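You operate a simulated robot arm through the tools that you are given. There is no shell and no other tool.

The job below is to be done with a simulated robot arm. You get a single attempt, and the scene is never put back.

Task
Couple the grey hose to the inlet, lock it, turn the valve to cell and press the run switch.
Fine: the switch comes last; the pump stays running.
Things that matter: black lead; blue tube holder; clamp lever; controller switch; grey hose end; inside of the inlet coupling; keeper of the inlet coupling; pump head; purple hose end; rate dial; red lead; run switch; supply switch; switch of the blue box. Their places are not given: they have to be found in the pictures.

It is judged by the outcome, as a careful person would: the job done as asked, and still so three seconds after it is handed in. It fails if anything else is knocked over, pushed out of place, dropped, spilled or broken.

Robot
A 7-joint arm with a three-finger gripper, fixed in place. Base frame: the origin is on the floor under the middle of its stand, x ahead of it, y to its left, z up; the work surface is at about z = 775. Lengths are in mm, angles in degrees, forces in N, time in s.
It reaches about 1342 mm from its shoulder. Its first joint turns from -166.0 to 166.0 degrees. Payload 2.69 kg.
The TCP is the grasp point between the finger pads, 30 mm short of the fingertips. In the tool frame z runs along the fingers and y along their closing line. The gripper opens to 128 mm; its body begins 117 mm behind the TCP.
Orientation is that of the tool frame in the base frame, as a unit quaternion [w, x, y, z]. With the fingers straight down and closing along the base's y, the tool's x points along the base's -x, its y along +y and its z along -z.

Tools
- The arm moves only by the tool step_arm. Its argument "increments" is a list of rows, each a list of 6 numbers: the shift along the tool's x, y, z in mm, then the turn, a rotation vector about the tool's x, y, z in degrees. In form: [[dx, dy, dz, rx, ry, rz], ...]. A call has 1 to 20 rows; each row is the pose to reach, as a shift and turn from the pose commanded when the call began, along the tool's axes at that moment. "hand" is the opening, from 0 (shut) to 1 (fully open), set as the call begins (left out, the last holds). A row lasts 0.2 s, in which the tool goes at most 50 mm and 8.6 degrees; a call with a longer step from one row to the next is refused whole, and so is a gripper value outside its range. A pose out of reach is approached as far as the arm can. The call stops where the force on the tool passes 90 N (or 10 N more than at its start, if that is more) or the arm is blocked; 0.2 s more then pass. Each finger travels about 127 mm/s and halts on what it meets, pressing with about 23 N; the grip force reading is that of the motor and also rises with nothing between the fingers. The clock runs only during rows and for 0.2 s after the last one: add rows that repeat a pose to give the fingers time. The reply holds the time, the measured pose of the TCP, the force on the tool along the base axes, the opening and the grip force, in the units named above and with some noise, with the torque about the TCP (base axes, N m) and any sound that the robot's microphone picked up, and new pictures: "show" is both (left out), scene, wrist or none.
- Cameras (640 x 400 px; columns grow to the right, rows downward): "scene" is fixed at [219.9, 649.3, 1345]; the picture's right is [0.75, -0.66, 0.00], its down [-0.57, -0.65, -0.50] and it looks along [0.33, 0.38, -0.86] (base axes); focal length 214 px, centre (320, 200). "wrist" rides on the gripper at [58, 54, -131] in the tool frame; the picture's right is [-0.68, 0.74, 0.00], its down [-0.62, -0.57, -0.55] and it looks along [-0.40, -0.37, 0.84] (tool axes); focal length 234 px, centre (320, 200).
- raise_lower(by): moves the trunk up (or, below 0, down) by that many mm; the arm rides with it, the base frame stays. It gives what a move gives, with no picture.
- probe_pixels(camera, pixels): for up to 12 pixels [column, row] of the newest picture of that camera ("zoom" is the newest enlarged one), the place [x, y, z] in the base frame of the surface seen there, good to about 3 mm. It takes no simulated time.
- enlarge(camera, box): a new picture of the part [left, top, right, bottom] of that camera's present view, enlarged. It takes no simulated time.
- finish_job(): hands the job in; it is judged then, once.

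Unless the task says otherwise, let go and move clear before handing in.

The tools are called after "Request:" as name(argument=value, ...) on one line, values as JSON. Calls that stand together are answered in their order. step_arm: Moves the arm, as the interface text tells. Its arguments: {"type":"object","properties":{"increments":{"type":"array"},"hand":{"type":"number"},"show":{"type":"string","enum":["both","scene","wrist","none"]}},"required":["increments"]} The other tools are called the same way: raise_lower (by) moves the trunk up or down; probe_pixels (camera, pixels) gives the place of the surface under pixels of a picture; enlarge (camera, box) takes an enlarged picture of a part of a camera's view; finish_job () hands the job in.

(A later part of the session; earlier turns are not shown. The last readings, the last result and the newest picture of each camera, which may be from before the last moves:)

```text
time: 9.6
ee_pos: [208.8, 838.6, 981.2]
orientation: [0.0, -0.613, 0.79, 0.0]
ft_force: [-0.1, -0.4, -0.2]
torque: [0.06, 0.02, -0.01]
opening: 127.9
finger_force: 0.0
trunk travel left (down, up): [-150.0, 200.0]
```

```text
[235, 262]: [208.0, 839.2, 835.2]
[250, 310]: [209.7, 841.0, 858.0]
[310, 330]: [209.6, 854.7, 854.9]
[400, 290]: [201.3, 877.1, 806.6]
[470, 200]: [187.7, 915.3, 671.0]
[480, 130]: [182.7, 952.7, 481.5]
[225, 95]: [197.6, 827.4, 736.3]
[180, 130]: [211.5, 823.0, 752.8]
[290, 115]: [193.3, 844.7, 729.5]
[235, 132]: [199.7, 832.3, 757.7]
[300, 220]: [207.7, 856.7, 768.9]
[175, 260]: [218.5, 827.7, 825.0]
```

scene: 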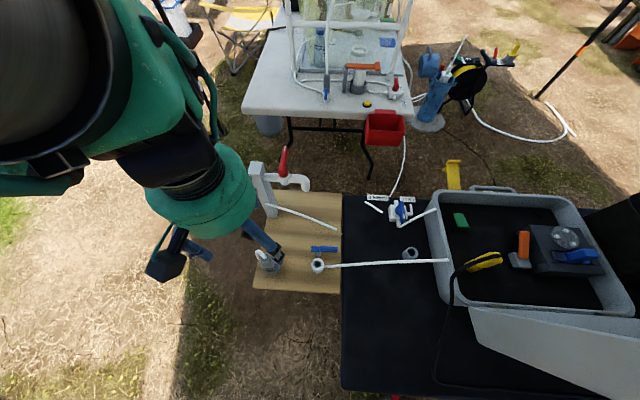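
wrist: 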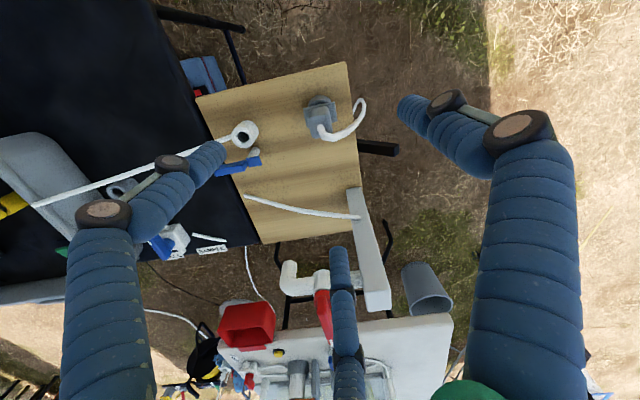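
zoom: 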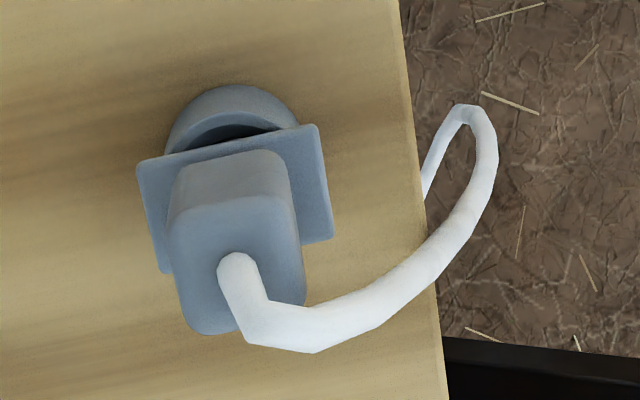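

The plug centre comes out at (210.8,840.6) with its long axis at about −45.5°, and the hose leaves at about 100°, between two fingers. I'll lower partway with a slightly narrower hand and check.

Request:
step_arm(increments=[[-1, -1, 30, 0, 0, 0], [-1, -1, 60, 0, 0, 0], [-1, -1, 90, 0, 0, 0], [-1, -1, 115, 0, 0, 0], [-1, -1, 115, 0, 0, 0]], hand=0.75)

```text
time: 10.8
ee_pos: [210.5, 841.0, 865.0]
orientation: [0.0, -0.613, 0.79, 0.0]
ft_force: [0.1, 0.7, -1.4]
torque: [-0.04, -0.01, 0.03]
opening: 96.0
finger_force: 0.2
trunk travel left (down, up): [-150.0, 200.0]
```

scene: 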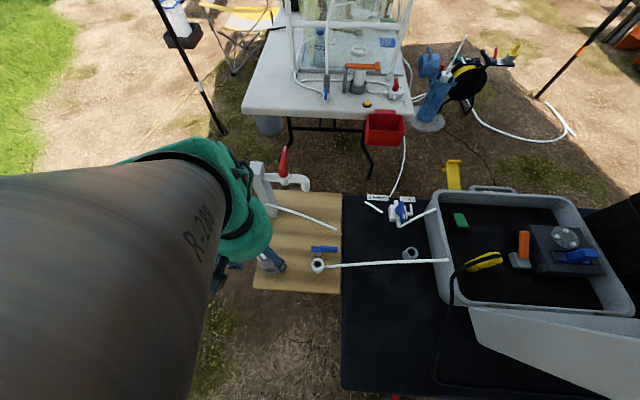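
wrist: 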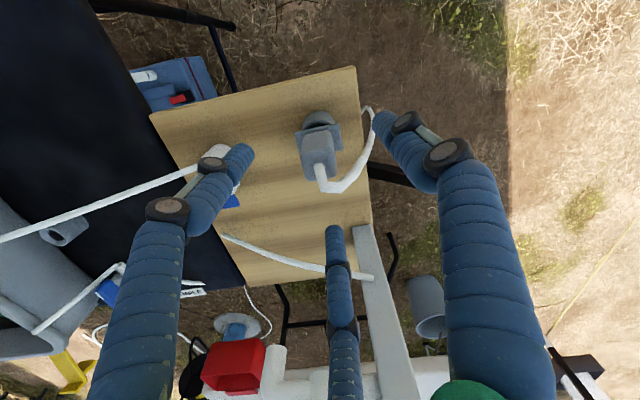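

The block top lines up under the hand at pixel (318,167), and the fingers straddle it with the hose between them. I'll lower to z≈812.

Request:
step_arm(increments=[[0, 0, 15, 0, 0, 0], [0, 0, 30, 0, 0, 0], [0, 0, 42, 0, 0, 0], [0, 0, 53, 0, 0, 0], [0, 0, 53, 0, 0, 0]], show="wrist")

```text
time: 12.0
ee_pos: [213.9, 840.3, 811.2]
orientation: [0.0, -0.614, 0.789, 0.0]
ft_force: [0.1, -0.3, 0.8]
torque: [-0.01, -0.03, -0.02]
opening: 96.0
finger_force: 0.1
trunk travel left (down, up): [-150.0, 200.0]
```

wrist: 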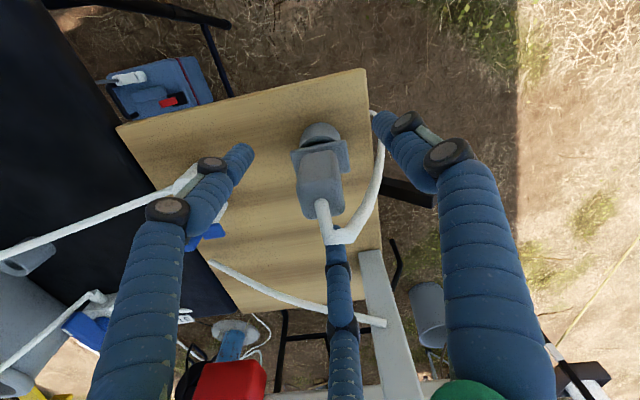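

The block sits between the three fingers, with the hose passing the front one at pixel (330,235). I'll close the hand and hold for the grip.

Request:
step_arm(increments=[[0, 0, 0, 0, 0, 0], [0, 0, 0, 0, 0, 0], [0, 0, 0, 0, 0, 0], [0, 0, 0, 0, 0, 0], [0, 0, 0, 0, 0, 0]], hand=0)

```text
time: 13.2
ee_pos: [212.2, 841.2, 811.3]
orientation: [0.0, -0.614, 0.789, 0.0]
ft_force: [0.4, -0.8, 0.2]
torque: [0.01, 0.0, 0.01]
opening: 32.8
finger_force: 22.4
trunk travel left (down, up): [-150.0, 200.0]
```

scene: 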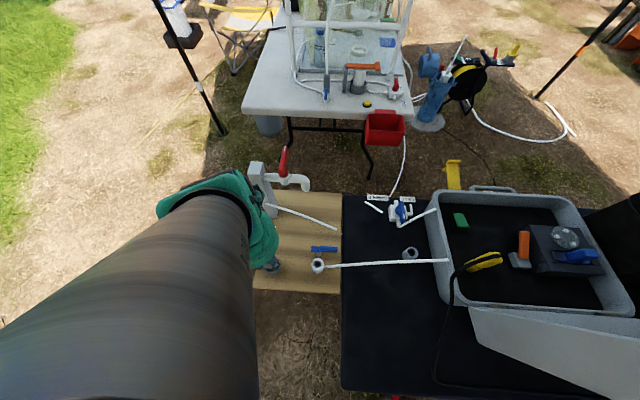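
wrist: 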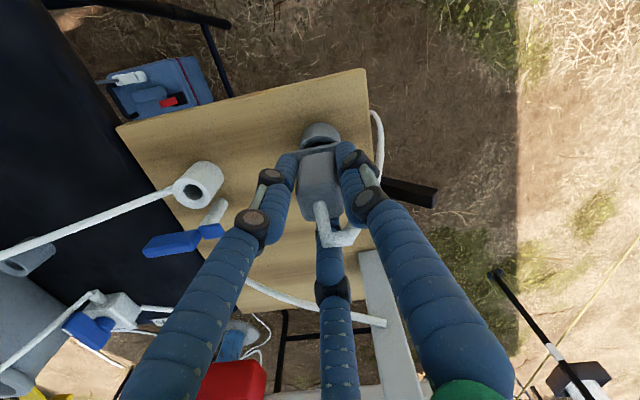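

The opening stopped at 32.8 mm with 22 N of grip, so the block is held. I'll lift slowly straight up and watch the force.

Request:
step_arm(increments=[[0, 0, -8, 0, 0, 0], [0, 0, -16, 0, 0, 0], [0, 0, -24, 0, 0, 0], [0, 0, -34, 0, 0, 0], [0, 0, -46, 0, 0, 0], [0, 0, -60, 0, 0, 0], [0, 0, -75, 0, 0, 0], [0, 0, -75, 0, 0, 0]])

```text
time: 15.0
ee_pos: [212.9, 840.2, 887.0]
orientation: [0.001, -0.614, 0.79, 0.0]
ft_force: [0.3, -0.9, 0.0]
torque: [0.01, 0.01, -0.02]
opening: 33.0
finger_force: 23.0
trunk travel left (down, up): [-150.0, 200.0]
```

scene: 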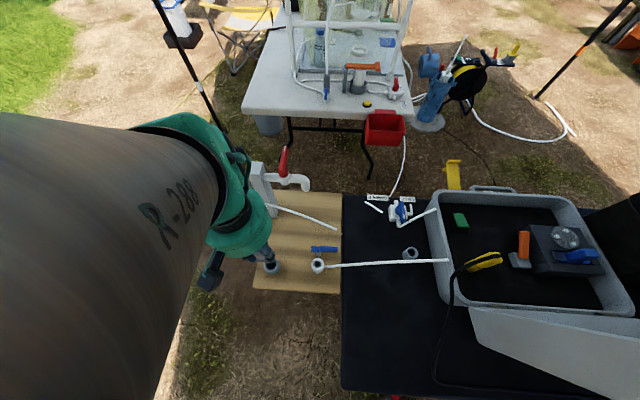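
wrist: 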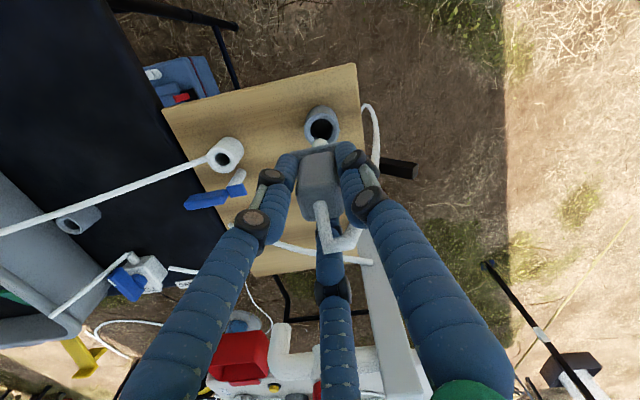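

Request:
enlarge(camera="wrist", box=[270, 90, 390, 260])

Request:
enlarge(camera="scene", box=[240, 225, 340, 290])

```text
2.35 times, centred on (330, 175) of wrist
```

zoom: 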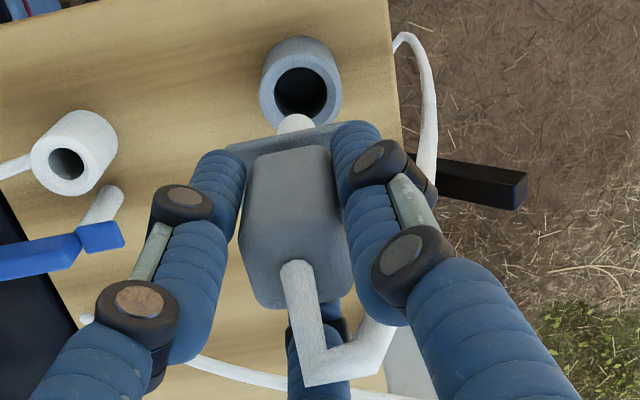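

```text
6.15 times, centred on (290, 258) of scene
```

zoom: 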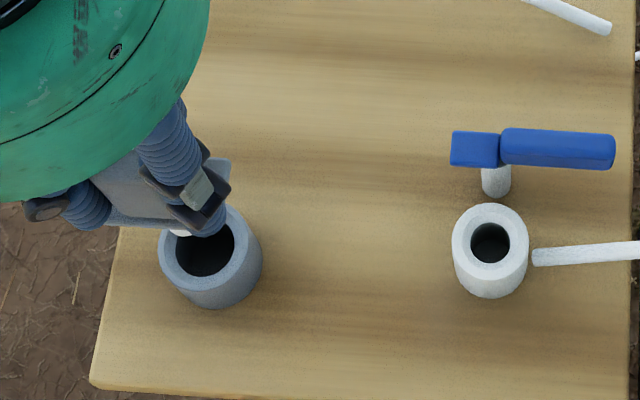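

The plug came out cleanly; its white spigot shows at zoom pixel (295,122) and the parking cup is empty. I'll carry it above the ring at this height while turning it about 88.5° clockwise, so the flange wings point at the keeper post.

Request:
step_arm(increments=[[5, -10, 0, 0, 0, 8], [10, -20, 0, 0, 0, 16], [15, -30, 0, 0, 0, 24], [20, -40, 0, 0, 0, 32], [25, -50, 0, 0, 0, 40], [30, -60, 0, 0, 0, 48], [35, -70, 0, 0, 0, 56], [40, -80, 0, 0, 0, 64], [45, -90, 0, 0, 0, 72], [50, -100, 0, 0, 0, 80], [56.5, -112.6, 0, 0, 0, 88.5], [56.5, -112.6, 0, 0, 0, 88.5]])

```text
time: 17.6
ee_pos: [308.0, 755.4, 887.5]
orientation: [0.0, 0.113, 0.994, 0.001]
ft_force: [0.0, 0.2, -0.1]
torque: [0.01, 0.02, 0.0]
opening: 32.8
finger_force: 23.2
trunk travel left (down, up): [-150.0, 200.0]
```

scene: 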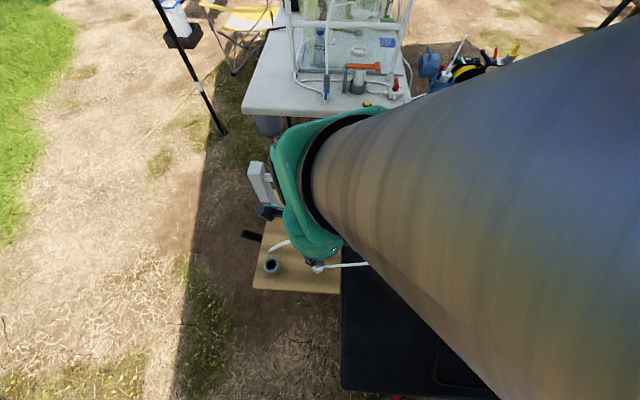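
wrist: 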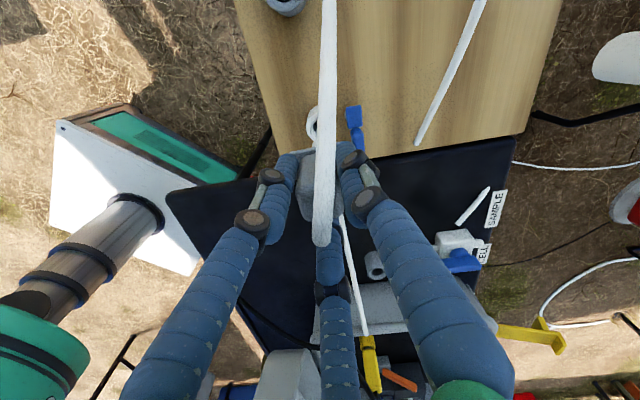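

The hand is over the ring with the hose trailing back over the block. I'll zoom to check the spigot tip against the ring hole near pixel (312,125).

Request:
enlarge(camera="wrist", box=[270, 90, 390, 190])

Request:
enlarge(camera="scene", box=[290, 235, 350, 285])

Request:
enlarge(camera="wrist", box=[295, 95, 345, 155])

```text
4.00 times, centred on (330, 140) of wrist
```

zoom: 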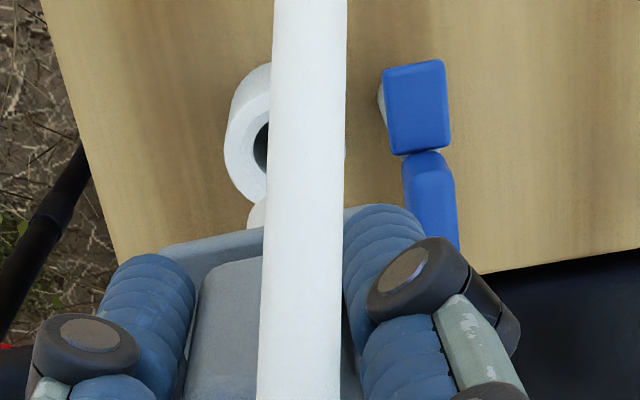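

```text
8.00 times, centred on (320, 260) of scene
```

zoom: 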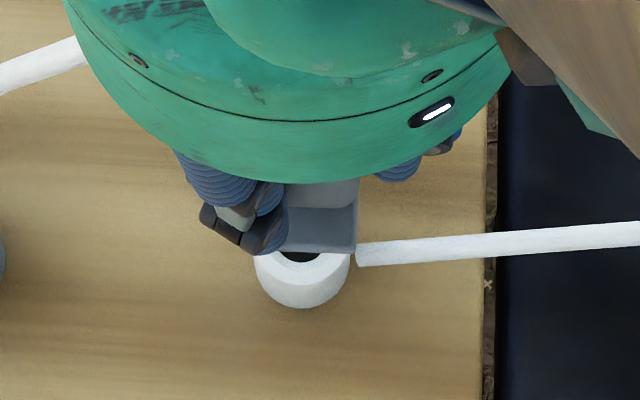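

```text
6.67 times, centred on (320, 125) of wrist
```

zoom: 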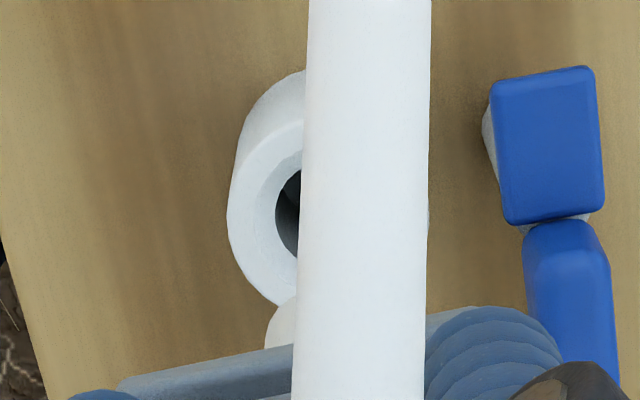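

The hose hides much of the wrist view. I'll probe the flange end visible in the scene zoom and the keeper and ring in the wrist view to find the plug's actual position.

Request:
enlarge(camera="scene", box=[305, 245, 335, 275])

Request:
probe_pixels(camera="wrist", pixels=[[308, 152], [314, 150], [305, 165], [315, 165], [306, 185], [318, 200], [322, 185], [325, 120], [326, 60], [328, 20], [352, 112], [312, 136]])

```text
13.33 times, centred on (320, 260) of scene
```

zoom: 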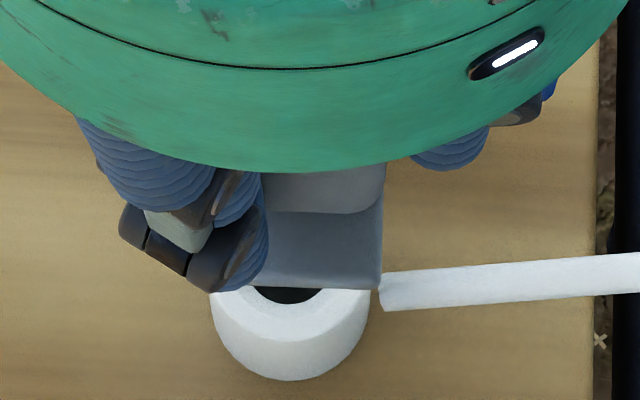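

```text
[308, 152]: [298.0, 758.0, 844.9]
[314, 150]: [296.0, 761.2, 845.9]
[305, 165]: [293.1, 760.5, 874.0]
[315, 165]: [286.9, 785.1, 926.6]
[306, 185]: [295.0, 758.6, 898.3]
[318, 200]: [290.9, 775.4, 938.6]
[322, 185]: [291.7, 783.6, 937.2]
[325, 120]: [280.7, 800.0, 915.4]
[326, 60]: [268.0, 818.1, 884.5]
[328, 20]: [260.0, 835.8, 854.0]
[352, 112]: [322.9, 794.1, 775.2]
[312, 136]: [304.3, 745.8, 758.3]
```

Request:
probe_pixels(camera="zoom", pixels=[[290, 275], [372, 275], [375, 215], [330, 240], [300, 205], [340, 205], [378, 200], [340, 180], [372, 185], [340, 286], [290, 295], [240, 310]])

```text
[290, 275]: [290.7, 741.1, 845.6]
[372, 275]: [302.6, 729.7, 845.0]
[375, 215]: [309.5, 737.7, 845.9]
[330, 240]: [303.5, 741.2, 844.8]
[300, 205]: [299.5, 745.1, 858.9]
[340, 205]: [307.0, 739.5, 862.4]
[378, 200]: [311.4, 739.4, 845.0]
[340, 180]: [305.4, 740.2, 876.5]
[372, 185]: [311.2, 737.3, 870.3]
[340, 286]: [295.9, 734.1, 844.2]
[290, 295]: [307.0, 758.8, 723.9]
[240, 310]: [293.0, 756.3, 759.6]
```

Request:
enlarge(camera="wrist", box=[300, 125, 330, 155])

Request:
probe_pixels(camera="wrist", pixels=[[312, 143], [312.5, 141], [313, 145], [311, 146], [313, 140], [312, 147]])

```text
13.33 times, centred on (315, 140) of wrist
```

zoom: 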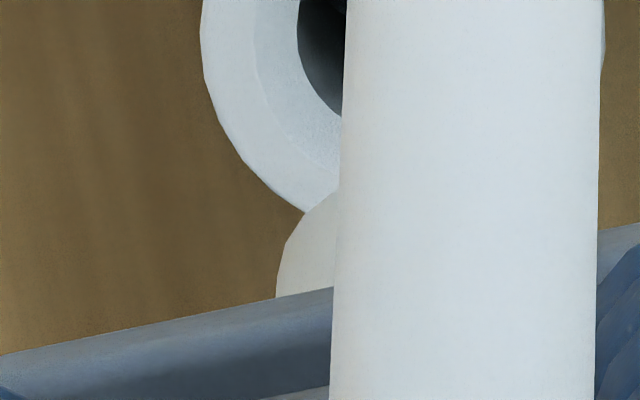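

```text
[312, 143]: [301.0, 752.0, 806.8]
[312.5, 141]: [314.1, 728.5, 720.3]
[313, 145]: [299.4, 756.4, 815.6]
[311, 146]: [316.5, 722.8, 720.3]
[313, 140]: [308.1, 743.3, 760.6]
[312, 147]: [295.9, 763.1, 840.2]
```

By the wrist-camera geometry the spigot tip sits on the TCP axis, with its visible edge at pixel (311.7,147). The ring centre is about (−1.5,+5.5) mm from it, and the flange probes agree. I'll correct by that amount and lower to just above the ring to check again.

Request:
step_arm(increments=[[2.3, 4.8, 0, 0, 0, 0], [2.3, 4.8, 12, 0, 0, 0], [2.3, 4.8, 24, 0, 0, 0], [2.3, 4.8, 34, 0, 0, 0], [2.3, 4.8, 34, 0, 0, 0]])

```text
time: 18.8
ee_pos: [305.4, 762.3, 853.3]
orientation: [0.0, 0.112, 0.994, -0.001]
ft_force: [0.0, -0.2, -0.9]
torque: [0.0, 0.01, 0.04]
opening: 33.1
finger_force: 22.5
trunk travel left (down, up): [-150.0, 200.0]
```

scene: 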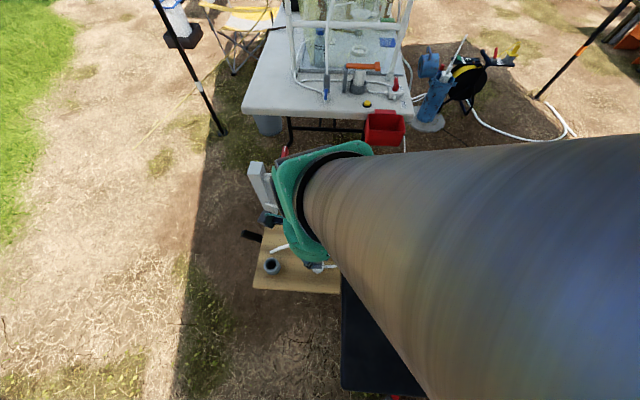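
wrist: 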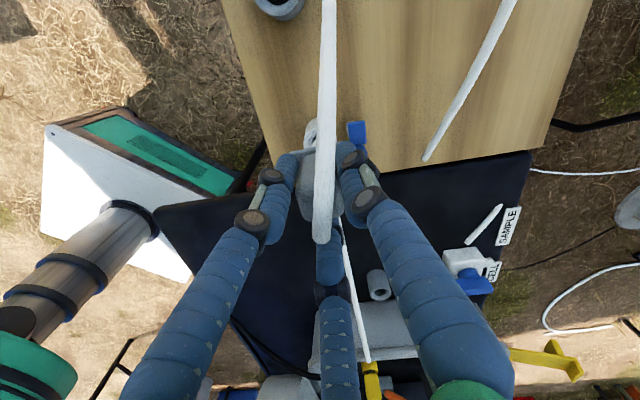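

Request:
enlarge(camera="wrist", box=[300, 110, 340, 160])

Request:
enlarge(camera="scene", box=[303, 250, 338, 280])

```text
8.00 times, centred on (320, 135) of wrist
```

zoom: 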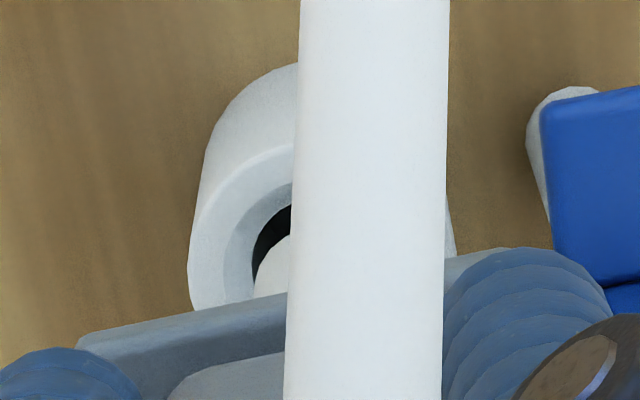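

```text
13.33 times, centred on (320, 265) of scene
```

zoom: 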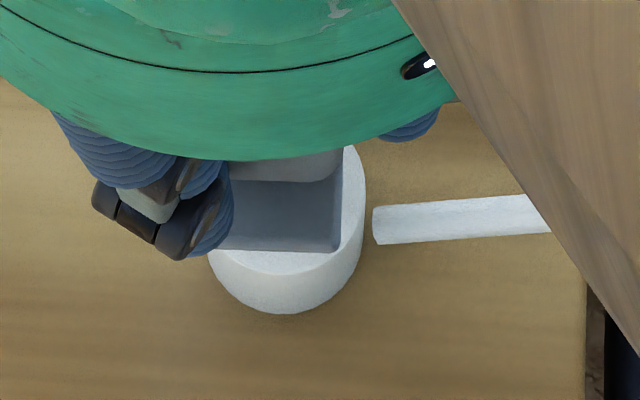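

The spigot is now just above the ring, and both fit the TCP axis to about 1 mm (ring centre at pixel (320.2,142), spigot at (319.3,145)). The ring's mouth is chamfered. I'll nudge slightly and lower gently into the mouth.

Request:
step_arm(increments=[[-0.9, 0.3, 3, 0, 0, 0], [-0.9, 0.3, 7, 0, 0, 0], [-0.9, 0.3, 11, 0, 0, 0], [-0.9, 0.3, 15, 0, 0, 0], [-0.9, 0.3, 18, 0, 0, 0]], show="wrist")

```text
time: 20.0
ee_pos: [306.6, 762.5, 835.2]
orientation: [-0.001, 0.112, 0.994, -0.002]
ft_force: [3.9, -4.1, -1.9]
torque: [-0.25, -0.31, 0.0]
opening: 32.7
finger_force: 22.7
trunk travel left (down, up): [-150.0, 200.0]
```

wrist: 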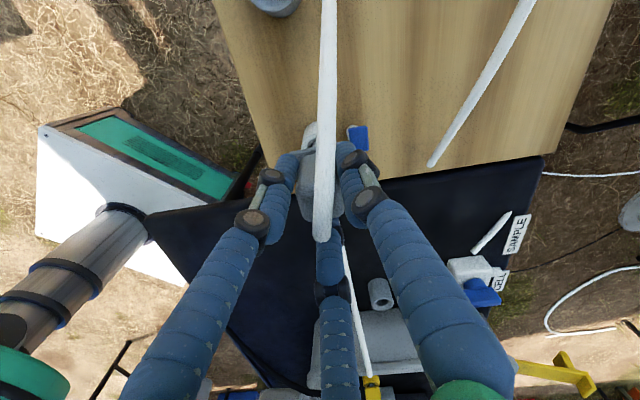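

The spigot is in the chamfered mouth with a light side push of (3.9,−4.1) N, asking for about 1–1.5 mm along +d. I'll shift that way and keep lowering in small steps.

Request:
step_arm(increments=[[-1.2, -0.7, 0, 0, 0, 0], [-1.2, -0.7, 3, 0, 0, 0], [-1.2, -0.7, 6, 0, 0, 0], [-1.2, -0.7, 9, 0, 0, 0]], show="wrist")

```text
time: 21.0
ee_pos: [307.6, 762.7, 826.2]
orientation: [0.0, 0.112, 0.994, 0.0]
ft_force: [-1.8, -1.9, -0.9]
torque: [-0.1, 0.09, 0.01]
opening: 33.0
finger_force: 22.5
trunk travel left (down, up): [-150.0, 200.0]
```

wrist: 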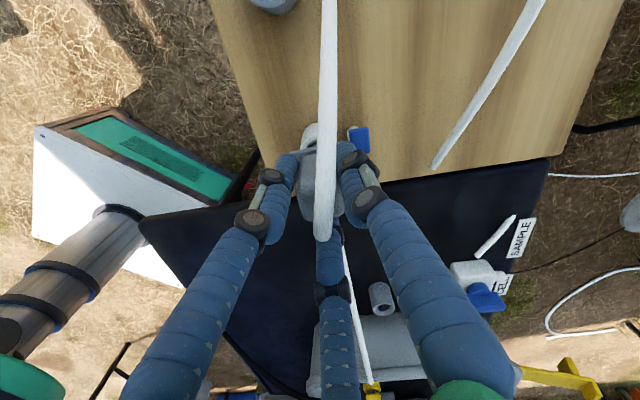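

The side force has dropped to about 2 N, so the spigot is inside the bore. I'll continue down towards the seat at z≈811.

Request:
step_arm(increments=[[0.3, -0.5, 3, 0, 0, 0], [0.3, -0.5, 6, 0, 0, 0], [0.3, -0.5, 9, 0, 0, 0], [0.3, -0.5, 12, 0, 0, 0], [0.3, -0.5, 14, 0, 0, 0]])

```text
time: 22.2
ee_pos: [307.5, 762.2, 813.1]
orientation: [0.0, 0.111, 0.994, 0.0]
ft_force: [-0.3, 0.2, -1.6]
torque: [0.0, -0.01, -0.02]
opening: 32.8
finger_force: 22.9
trunk travel left (down, up): [-150.0, 200.0]
```

scene: 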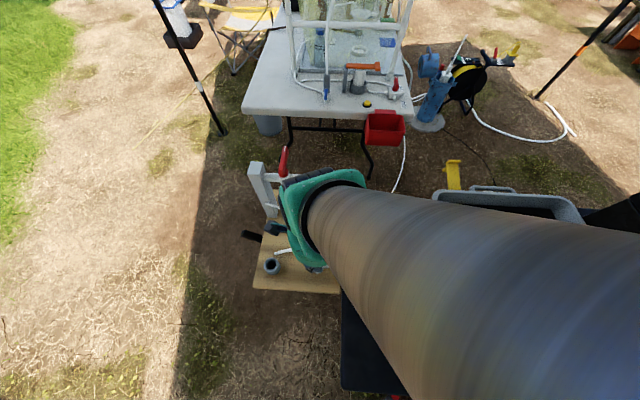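
wrist: 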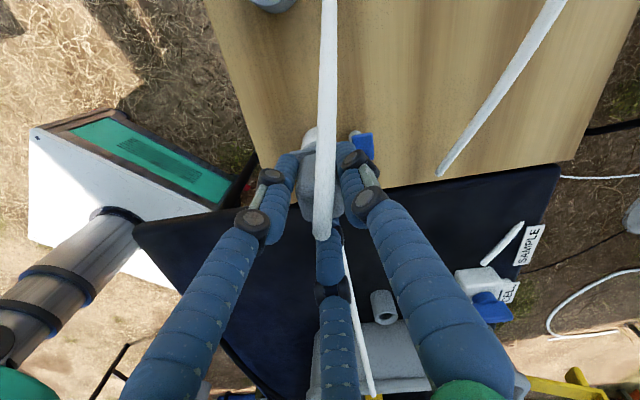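

The forces are near zero at z≈813, so the spigot slides freely. I'll go down 1 mm at a time until the flange seats.

Request:
step_arm(increments=[[0, 0, 1, 0, 0, 0], [0, 0, 2, 0, 0, 0], [0, 0, 3, 0, 0, 0]], show="wrist")

Request:
enlarge(camera="wrist", box=[280, 110, 390, 180])

```text
time: 23.0
ee_pos: [307.7, 762.9, 810.8]
orientation: [0.001, 0.112, 0.994, 0.001]
ft_force: [-1.3, -4.6, 11.8]
torque: [-0.31, 0.02, -0.02]
opening: 32.6
finger_force: 23.0
trunk travel left (down, up): [-150.0, 200.0]
```

wrist: 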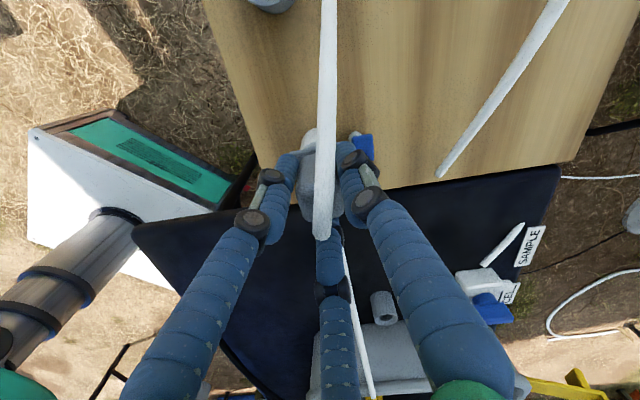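

```text
5.71 times, centred on (335, 145) of wrist
```

zoom: 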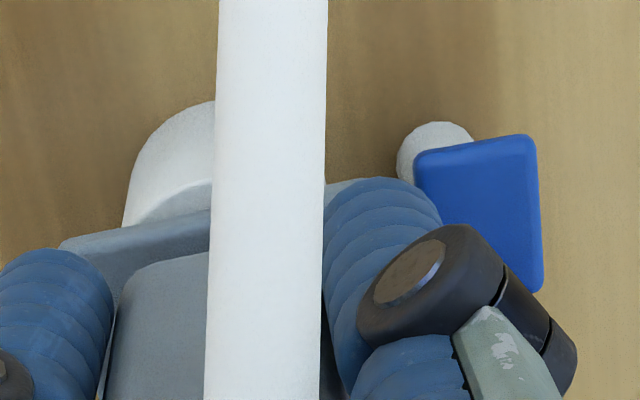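

At z≈810.8 the vertical force rose to 12 N, the same height as when it was parked, so the flange is seated on the ring. I'll ease off 1 mm, open just enough to release, then check.

Request:
step_arm(increments=[[0, 0, -1, 0, 0, 0], [0, 0, -1, 0, 0, 0], [0, 0, -1, 0, 0, 0]], hand=0.45)

```text
time: 23.8
ee_pos: [308.4, 762.0, 810.7]
orientation: [0.0, 0.112, 0.994, 0.0]
ft_force: [1.0, 0.3, 0.1]
torque: [-0.01, 0.0, 0.04]
opening: 57.5
finger_force: 0.0
trunk travel left (down, up): [-150.0, 200.0]
```

scene: 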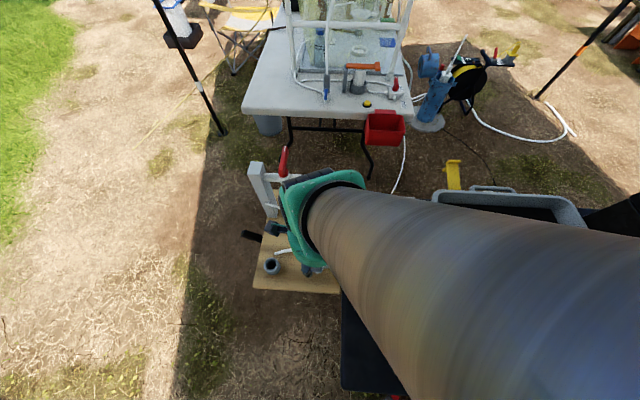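
wrist: 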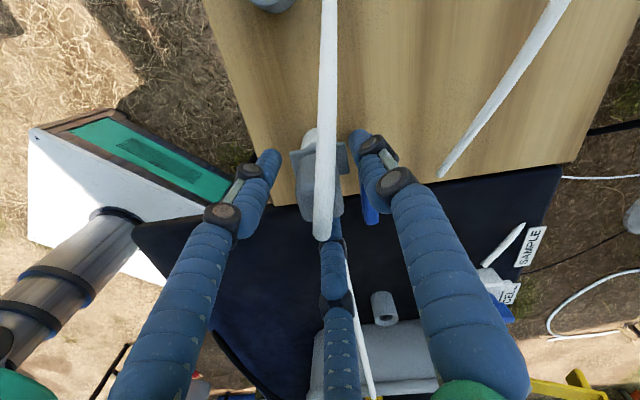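

The fingers are off and the forces are zero, and the plug stays seated in the picture. I'll rise straight up clear of it.

Request:
step_arm(increments=[[0, 0, -20, 0, 0, 0], [0, 0, -45, 0, 0, 0], [0, 0, -75, 0, 0, 0], [0, 0, -110, 0, 0, 0], [0, 0, -145, 0, 0, 0], [0, 0, -180, 0, 0, 0], [0, 0, -180, 0, 0, 0]])

Request:
enlarge(camera="wrist", box=[270, 90, 390, 190])

```text
time: 25.4
ee_pos: [308.1, 761.4, 990.3]
orientation: [0.001, 0.111, 0.994, 0.001]
ft_force: [0.1, -1.2, -0.2]
torque: [0.06, -0.02, -0.04]
opening: 57.7
finger_force: 0.0
trunk travel left (down, up): [-150.0, 200.0]
```

scene: 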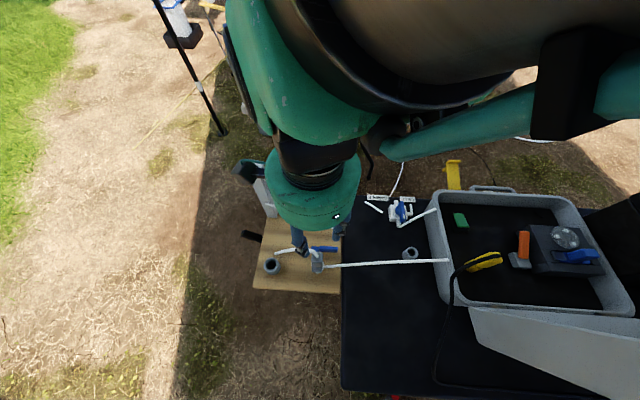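
wrist: 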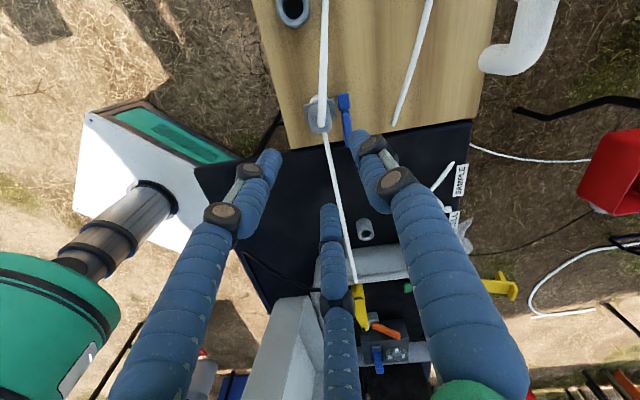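

```text
4.00 times, centred on (330, 140) of wrist
```

zoom: 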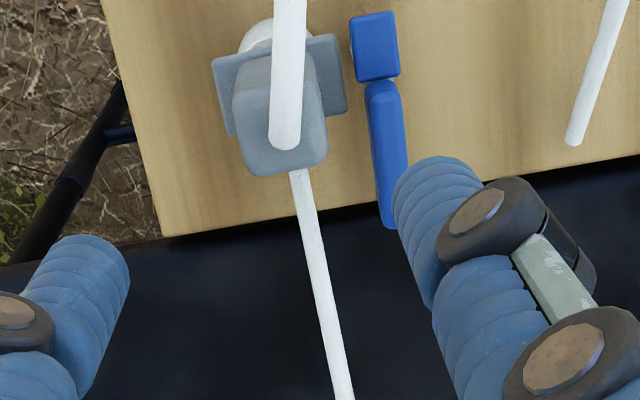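

The plug now sits in the ring with its wings pointing at the keeper, whose tongue is at zoom pixel (375,45) and bar at (387,150). I'll probe heights to confirm seating and refine the keeper's position.

Request:
probe_pixels(camera="zoom", pixels=[[222, 70], [232, 125], [330, 50], [336, 100], [245, 105], [310, 120], [260, 160], [300, 155], [375, 45], [355, 20], [390, 18], [392, 72]])

Request:
probe_pixels(camera="zoom", pixels=[[362, 75], [375, 95], [398, 90], [400, 150], [378, 150], [384, 215], [386, 180], [340, 70], [255, 35], [325, 80], [310, 160], [320, 130]])

```text
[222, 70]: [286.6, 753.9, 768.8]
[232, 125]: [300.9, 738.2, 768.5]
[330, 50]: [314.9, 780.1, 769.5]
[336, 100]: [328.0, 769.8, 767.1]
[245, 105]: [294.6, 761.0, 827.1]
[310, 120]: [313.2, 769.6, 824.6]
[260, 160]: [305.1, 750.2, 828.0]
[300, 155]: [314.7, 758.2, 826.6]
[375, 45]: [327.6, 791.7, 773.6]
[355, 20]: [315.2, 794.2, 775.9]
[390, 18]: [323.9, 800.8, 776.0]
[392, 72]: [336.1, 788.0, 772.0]
```

```text
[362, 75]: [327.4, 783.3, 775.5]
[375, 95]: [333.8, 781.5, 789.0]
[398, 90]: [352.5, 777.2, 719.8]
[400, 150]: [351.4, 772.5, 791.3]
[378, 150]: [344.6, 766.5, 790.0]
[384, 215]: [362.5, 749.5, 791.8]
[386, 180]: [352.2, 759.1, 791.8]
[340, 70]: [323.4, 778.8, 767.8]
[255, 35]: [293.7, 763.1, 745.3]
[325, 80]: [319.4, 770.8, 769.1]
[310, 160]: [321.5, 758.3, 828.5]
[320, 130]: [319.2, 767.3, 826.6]
```

The flange is at z≈768 with its centre at (307.6,760.5), pointing at 46°, so it's fully seated. I'll now close the hand, turn it so the camera faces away from the tap, and go above a start point on the ring side of the keeper's bar.

Request:
step_arm(increments=[[-4, -2, 0, 0, 0, -8], [-8, -4, 0, 0, 0, -16], [-12, -6, 0, 0, 0, -24], [-16, -8, 0, 0, 0, -32], [-20, -10, 0, 0, 0, -40], [-24, -12, 0, 0, 0, -48], [-28, -14, 0, 0, 0, -56], [-32, -16, 0, 0, 0, -64], [-36, -18, 0, 0, 0, -72], [-38.3, -19.5, 0, 0, 0, -80], [-38.3, -19.5, 0, 0, 0, -88.5], [-38.3, -19.5, 50, 0, 0, -88.5], [-38.3, -19.5, 95, 0, 0, -88.5], [-38.3, -19.5, 95, 0, 0, -88.5]], hand=0)

```text
time: 28.4
ee_pos: [340.4, 734.8, 893.5]
orientation: [0.0, -0.614, 0.789, 0.0]
ft_force: [0.6, 0.9, -0.6]
torque: [-0.08, 0.06, -0.03]
opening: 2.4
finger_force: 22.9
trunk travel left (down, up): [-150.0, 200.0]
```

scene: 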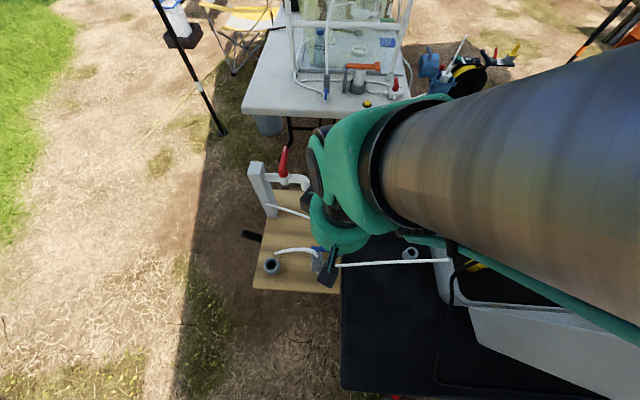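
wrist: 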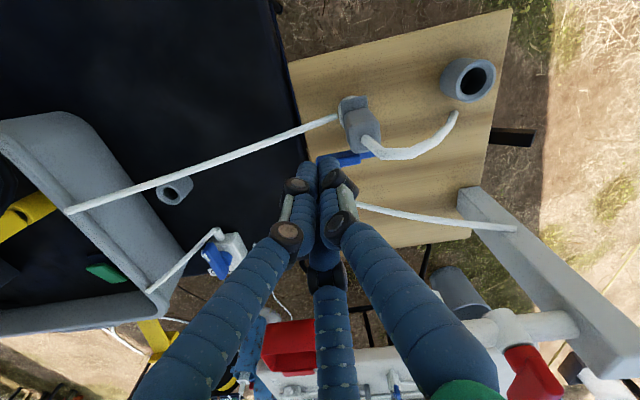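

I'm above the start point with the hand closed; the keeper bar shows at pixel (352,157). I'll zoom to check clearance before going down.

Request:
enlarge(camera="wrist", box=[270, 90, 410, 200])

Request:
probe_pixels(camera="wrist", pixels=[[322, 160], [332, 160], [340, 165], [345, 158], [365, 155], [355, 160], [310, 165], [325, 170], [345, 105], [350, 100], [365, 130], [290, 138]])

```text
3.64 times, centred on (340, 145) of wrist
```

zoom: 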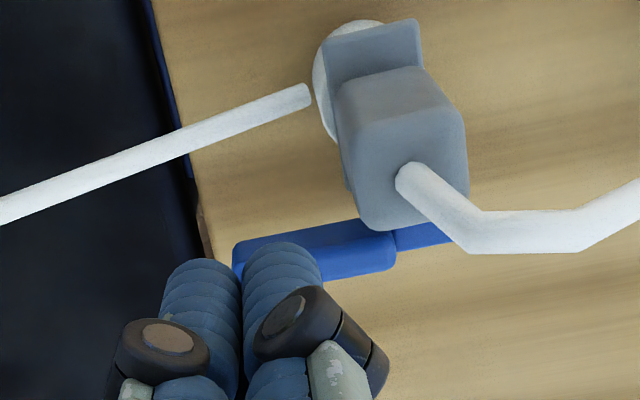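

```text
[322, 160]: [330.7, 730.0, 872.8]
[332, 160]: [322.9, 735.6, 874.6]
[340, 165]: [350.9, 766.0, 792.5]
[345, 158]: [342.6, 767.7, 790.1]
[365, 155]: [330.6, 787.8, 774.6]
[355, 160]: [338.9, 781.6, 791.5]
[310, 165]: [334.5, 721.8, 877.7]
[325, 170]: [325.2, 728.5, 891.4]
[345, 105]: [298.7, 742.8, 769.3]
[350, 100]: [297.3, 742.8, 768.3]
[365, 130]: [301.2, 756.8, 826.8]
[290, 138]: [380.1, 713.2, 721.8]
```

The fingertips have clear space between the plug and the bar. I'll lower to z≈802, which puts the tips near 772, above the pump hose at about 750 and below the bar's top.

Request:
step_arm(increments=[[0, 0, 25, 0, 0, 0], [0, 0, 50, 0, 0, 0], [0, 0, 70, 0, 0, 0], [0, 0, 82, 0, 0, 0], [0, 0, 91, 0, 0, 0], [0, 0, 91, 0, 0, 0]], show="wrist")

Request:
enlarge(camera="wrist", box=[270, 100, 410, 230])

```text
time: 29.8
ee_pos: [340.6, 732.9, 805.8]
orientation: [0.0, -0.614, 0.789, 0.0]
ft_force: [0.2, 0.0, -0.5]
torque: [0.03, 0.01, -0.02]
opening: 2.3
finger_force: 22.9
trunk travel left (down, up): [-150.0, 200.0]
```

wrist: 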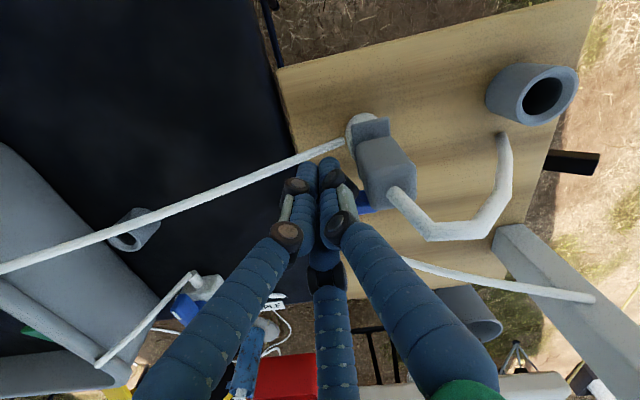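

```text
3.08 times, centred on (340, 165) of wrist
```

zoom: 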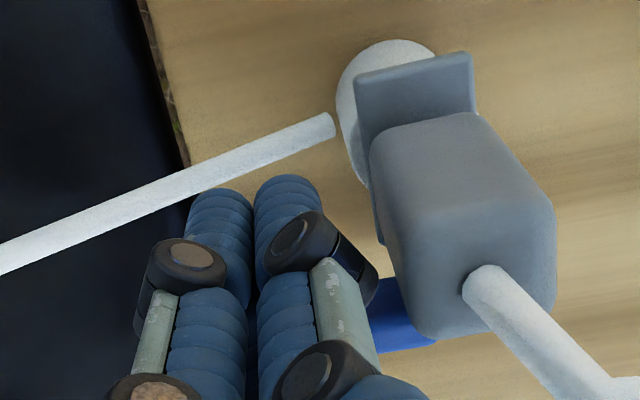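

I'm beside the bar with no contact. I'll push towards +r along the first part of the keeper's arc and watch the force.

Request:
step_arm(increments=[[-5, -1.6, 0, 0, 0, 0], [-9.3, -3, 0, 0, 0, 0], [-14, -9.5, 0, 0, 0, 0], [-19.8, -15, 0, 0, 0, 0]])

Request:
enlarge(camera="wrist", box=[270, 100, 410, 230])

```text
time: 30.8
ee_pos: [360.9, 748.9, 804.6]
orientation: [0.0, -0.614, 0.789, 0.0]
ft_force: [0.1, 0.1, -1.4]
torque: [0.02, 0.02, -0.02]
opening: 2.2
finger_force: 22.5
trunk travel left (down, up): [-150.0, 200.0]
```

scene: 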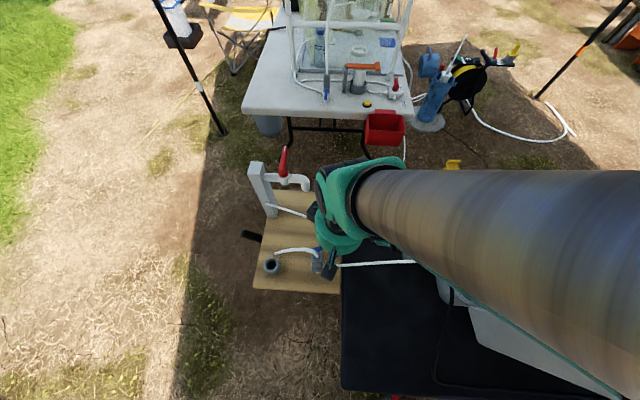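
wrist: 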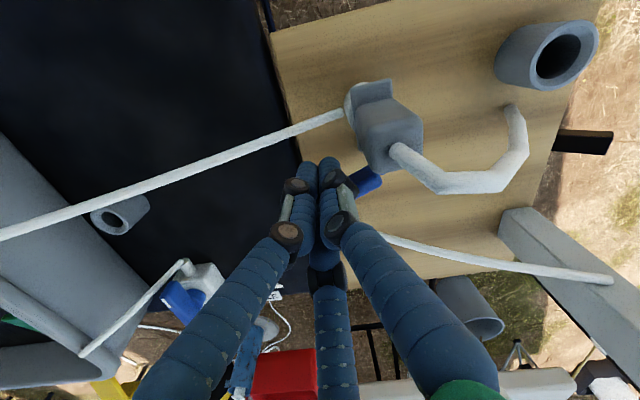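

```text
3.08 times, centred on (340, 165) of wrist
```

zoom: 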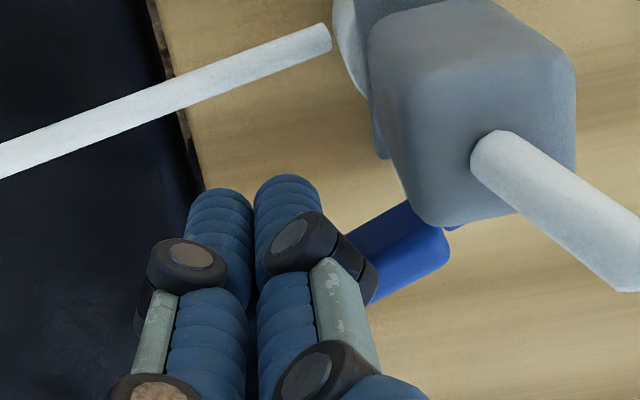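

The bar is swinging counter-clockwise with almost no force, and it now angles from zoom pixel (440,230) down to (370,290). I'll keep following the arc.

Request:
step_arm(increments=[[-6.6, -4.4, 0, 0, 0, 0], [-13.9, -7.7, 0, 0, 0, 0], [-21.6, -9.5, 0, 0, 0, 0], [-29.5, -10.1, 0, 0, 0, 0], [-37.5, -9.2, 0, 0, 0, 0]])

Request:
enlarge(camera="wrist", box=[290, 60, 430, 200])

```text
time: 32.0
ee_pos: [377.9, 784.9, 804.4]
orientation: [0.0, -0.614, 0.79, 0.0]
ft_force: [-0.1, -0.4, 0.4]
torque: [0.0, -0.01, 0.0]
opening: 2.3
finger_force: 31.8
trunk travel left (down, up): [-150.0, 200.0]
```

scene: 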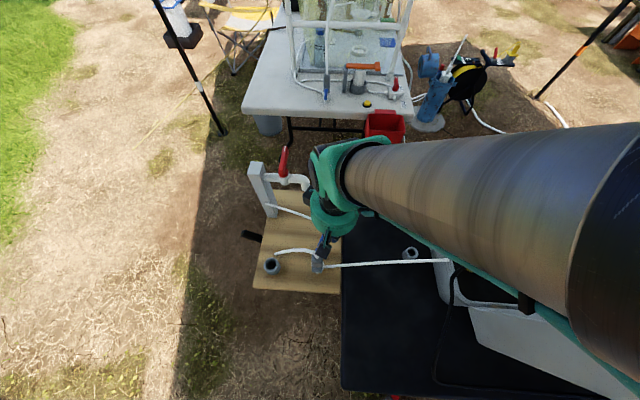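
wrist: 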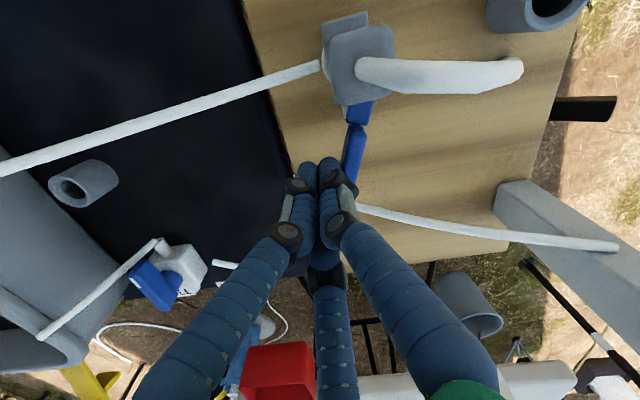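

```text
2.86 times, centred on (360, 130) of wrist
```

zoom: 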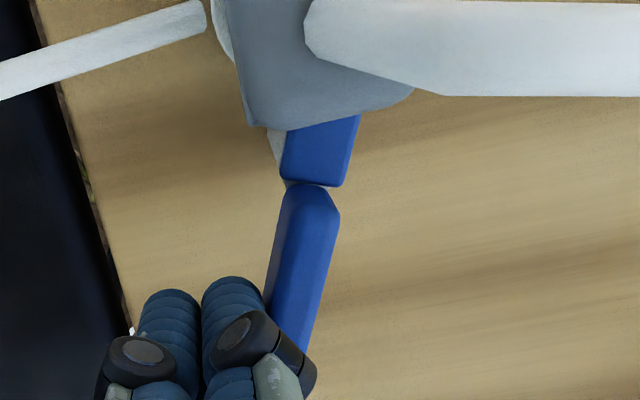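

The tongue is swinging in over the flange wing and the bar is about two thirds of the way, with forces still near zero. I'll continue the arc to the end.

Request:
step_arm(increments=[[-4, 1, 0, 0, 0, 0], [-7.7, 2.3, 0, 0, 0, 0], [-11.3, 4, 0, 0, 0, 0], [-14.8, 5.8, 0, 0, 0, 0]])

Request:
enlarge(camera="wrist", box=[290, 60, 430, 200])

```text
time: 33.0
ee_pos: [376.2, 797.6, 804.1]
orientation: [-0.001, -0.613, 0.79, 0.0]
ft_force: [6.0, -12.8, 2.6]
torque: [-0.26, 0.03, 0.14]
opening: 2.1
finger_force: 31.5
trunk travel left (down, up): [-150.0, 200.0]
```

scene: 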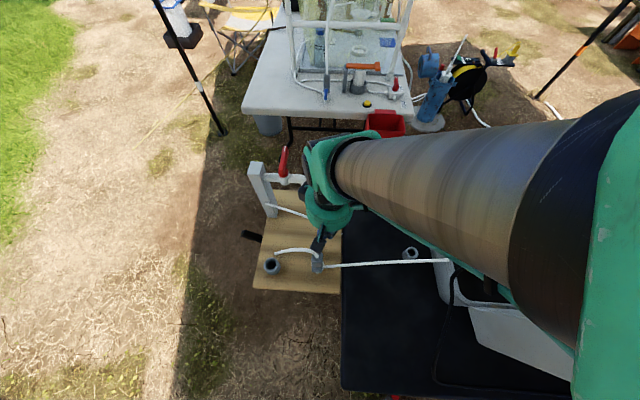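
wrist: 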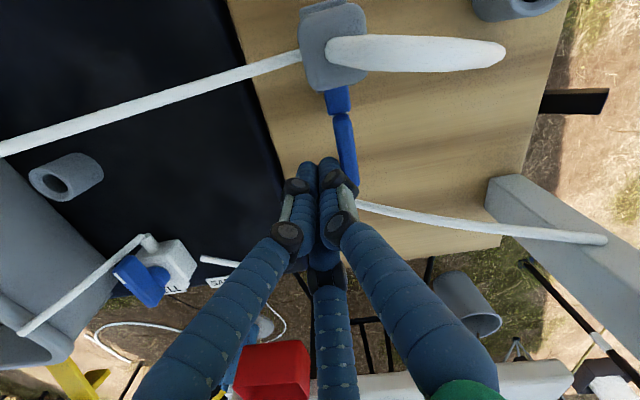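

```text
2.86 times, centred on (360, 130) of wrist
```

zoom: 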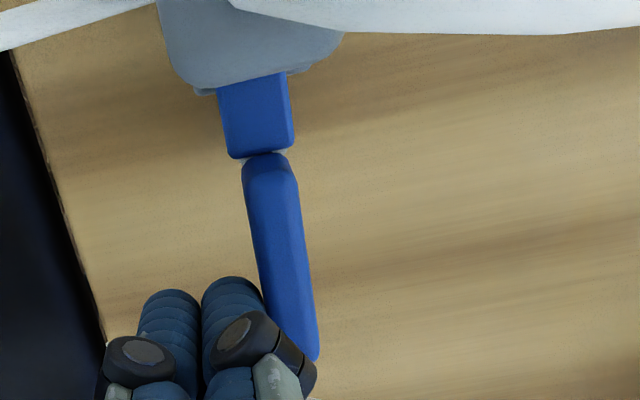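

The force rose to about 14 N and the bar points at about 45°, so it looks to be at its stop with the tongue over the flange wing. I'll press 2 mm more to confirm.

Request:
step_arm(increments=[[-0.8, 0.8, 0, 0, 0, 0], [-1.6, 1.6, 0, 0, 0, 0]], show="wrist")

Request:
enlarge(camera="wrist", box=[290, 60, 430, 200])

```text
time: 33.6
ee_pos: [375.6, 799.4, 804.1]
orientation: [-0.001, -0.613, 0.79, 0.0]
ft_force: [16.6, -27.8, 5.7]
torque: [-0.5, -0.15, 0.28]
opening: 2.1
finger_force: 30.9
trunk travel left (down, up): [-150.0, 200.0]
```

wrist: 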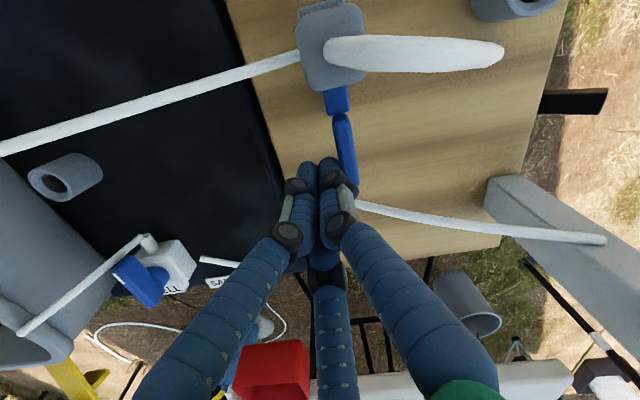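

```text
2.86 times, centred on (360, 130) of wrist
```

zoom: 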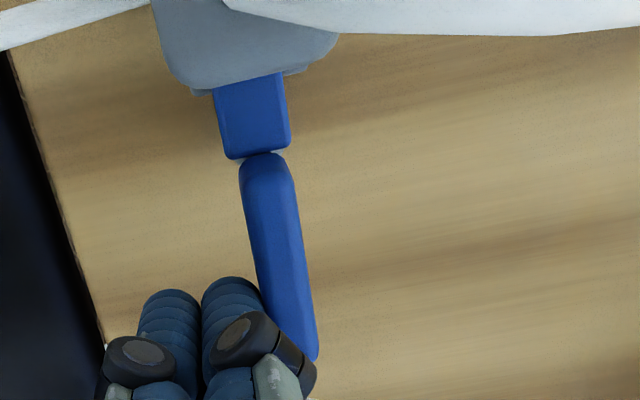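

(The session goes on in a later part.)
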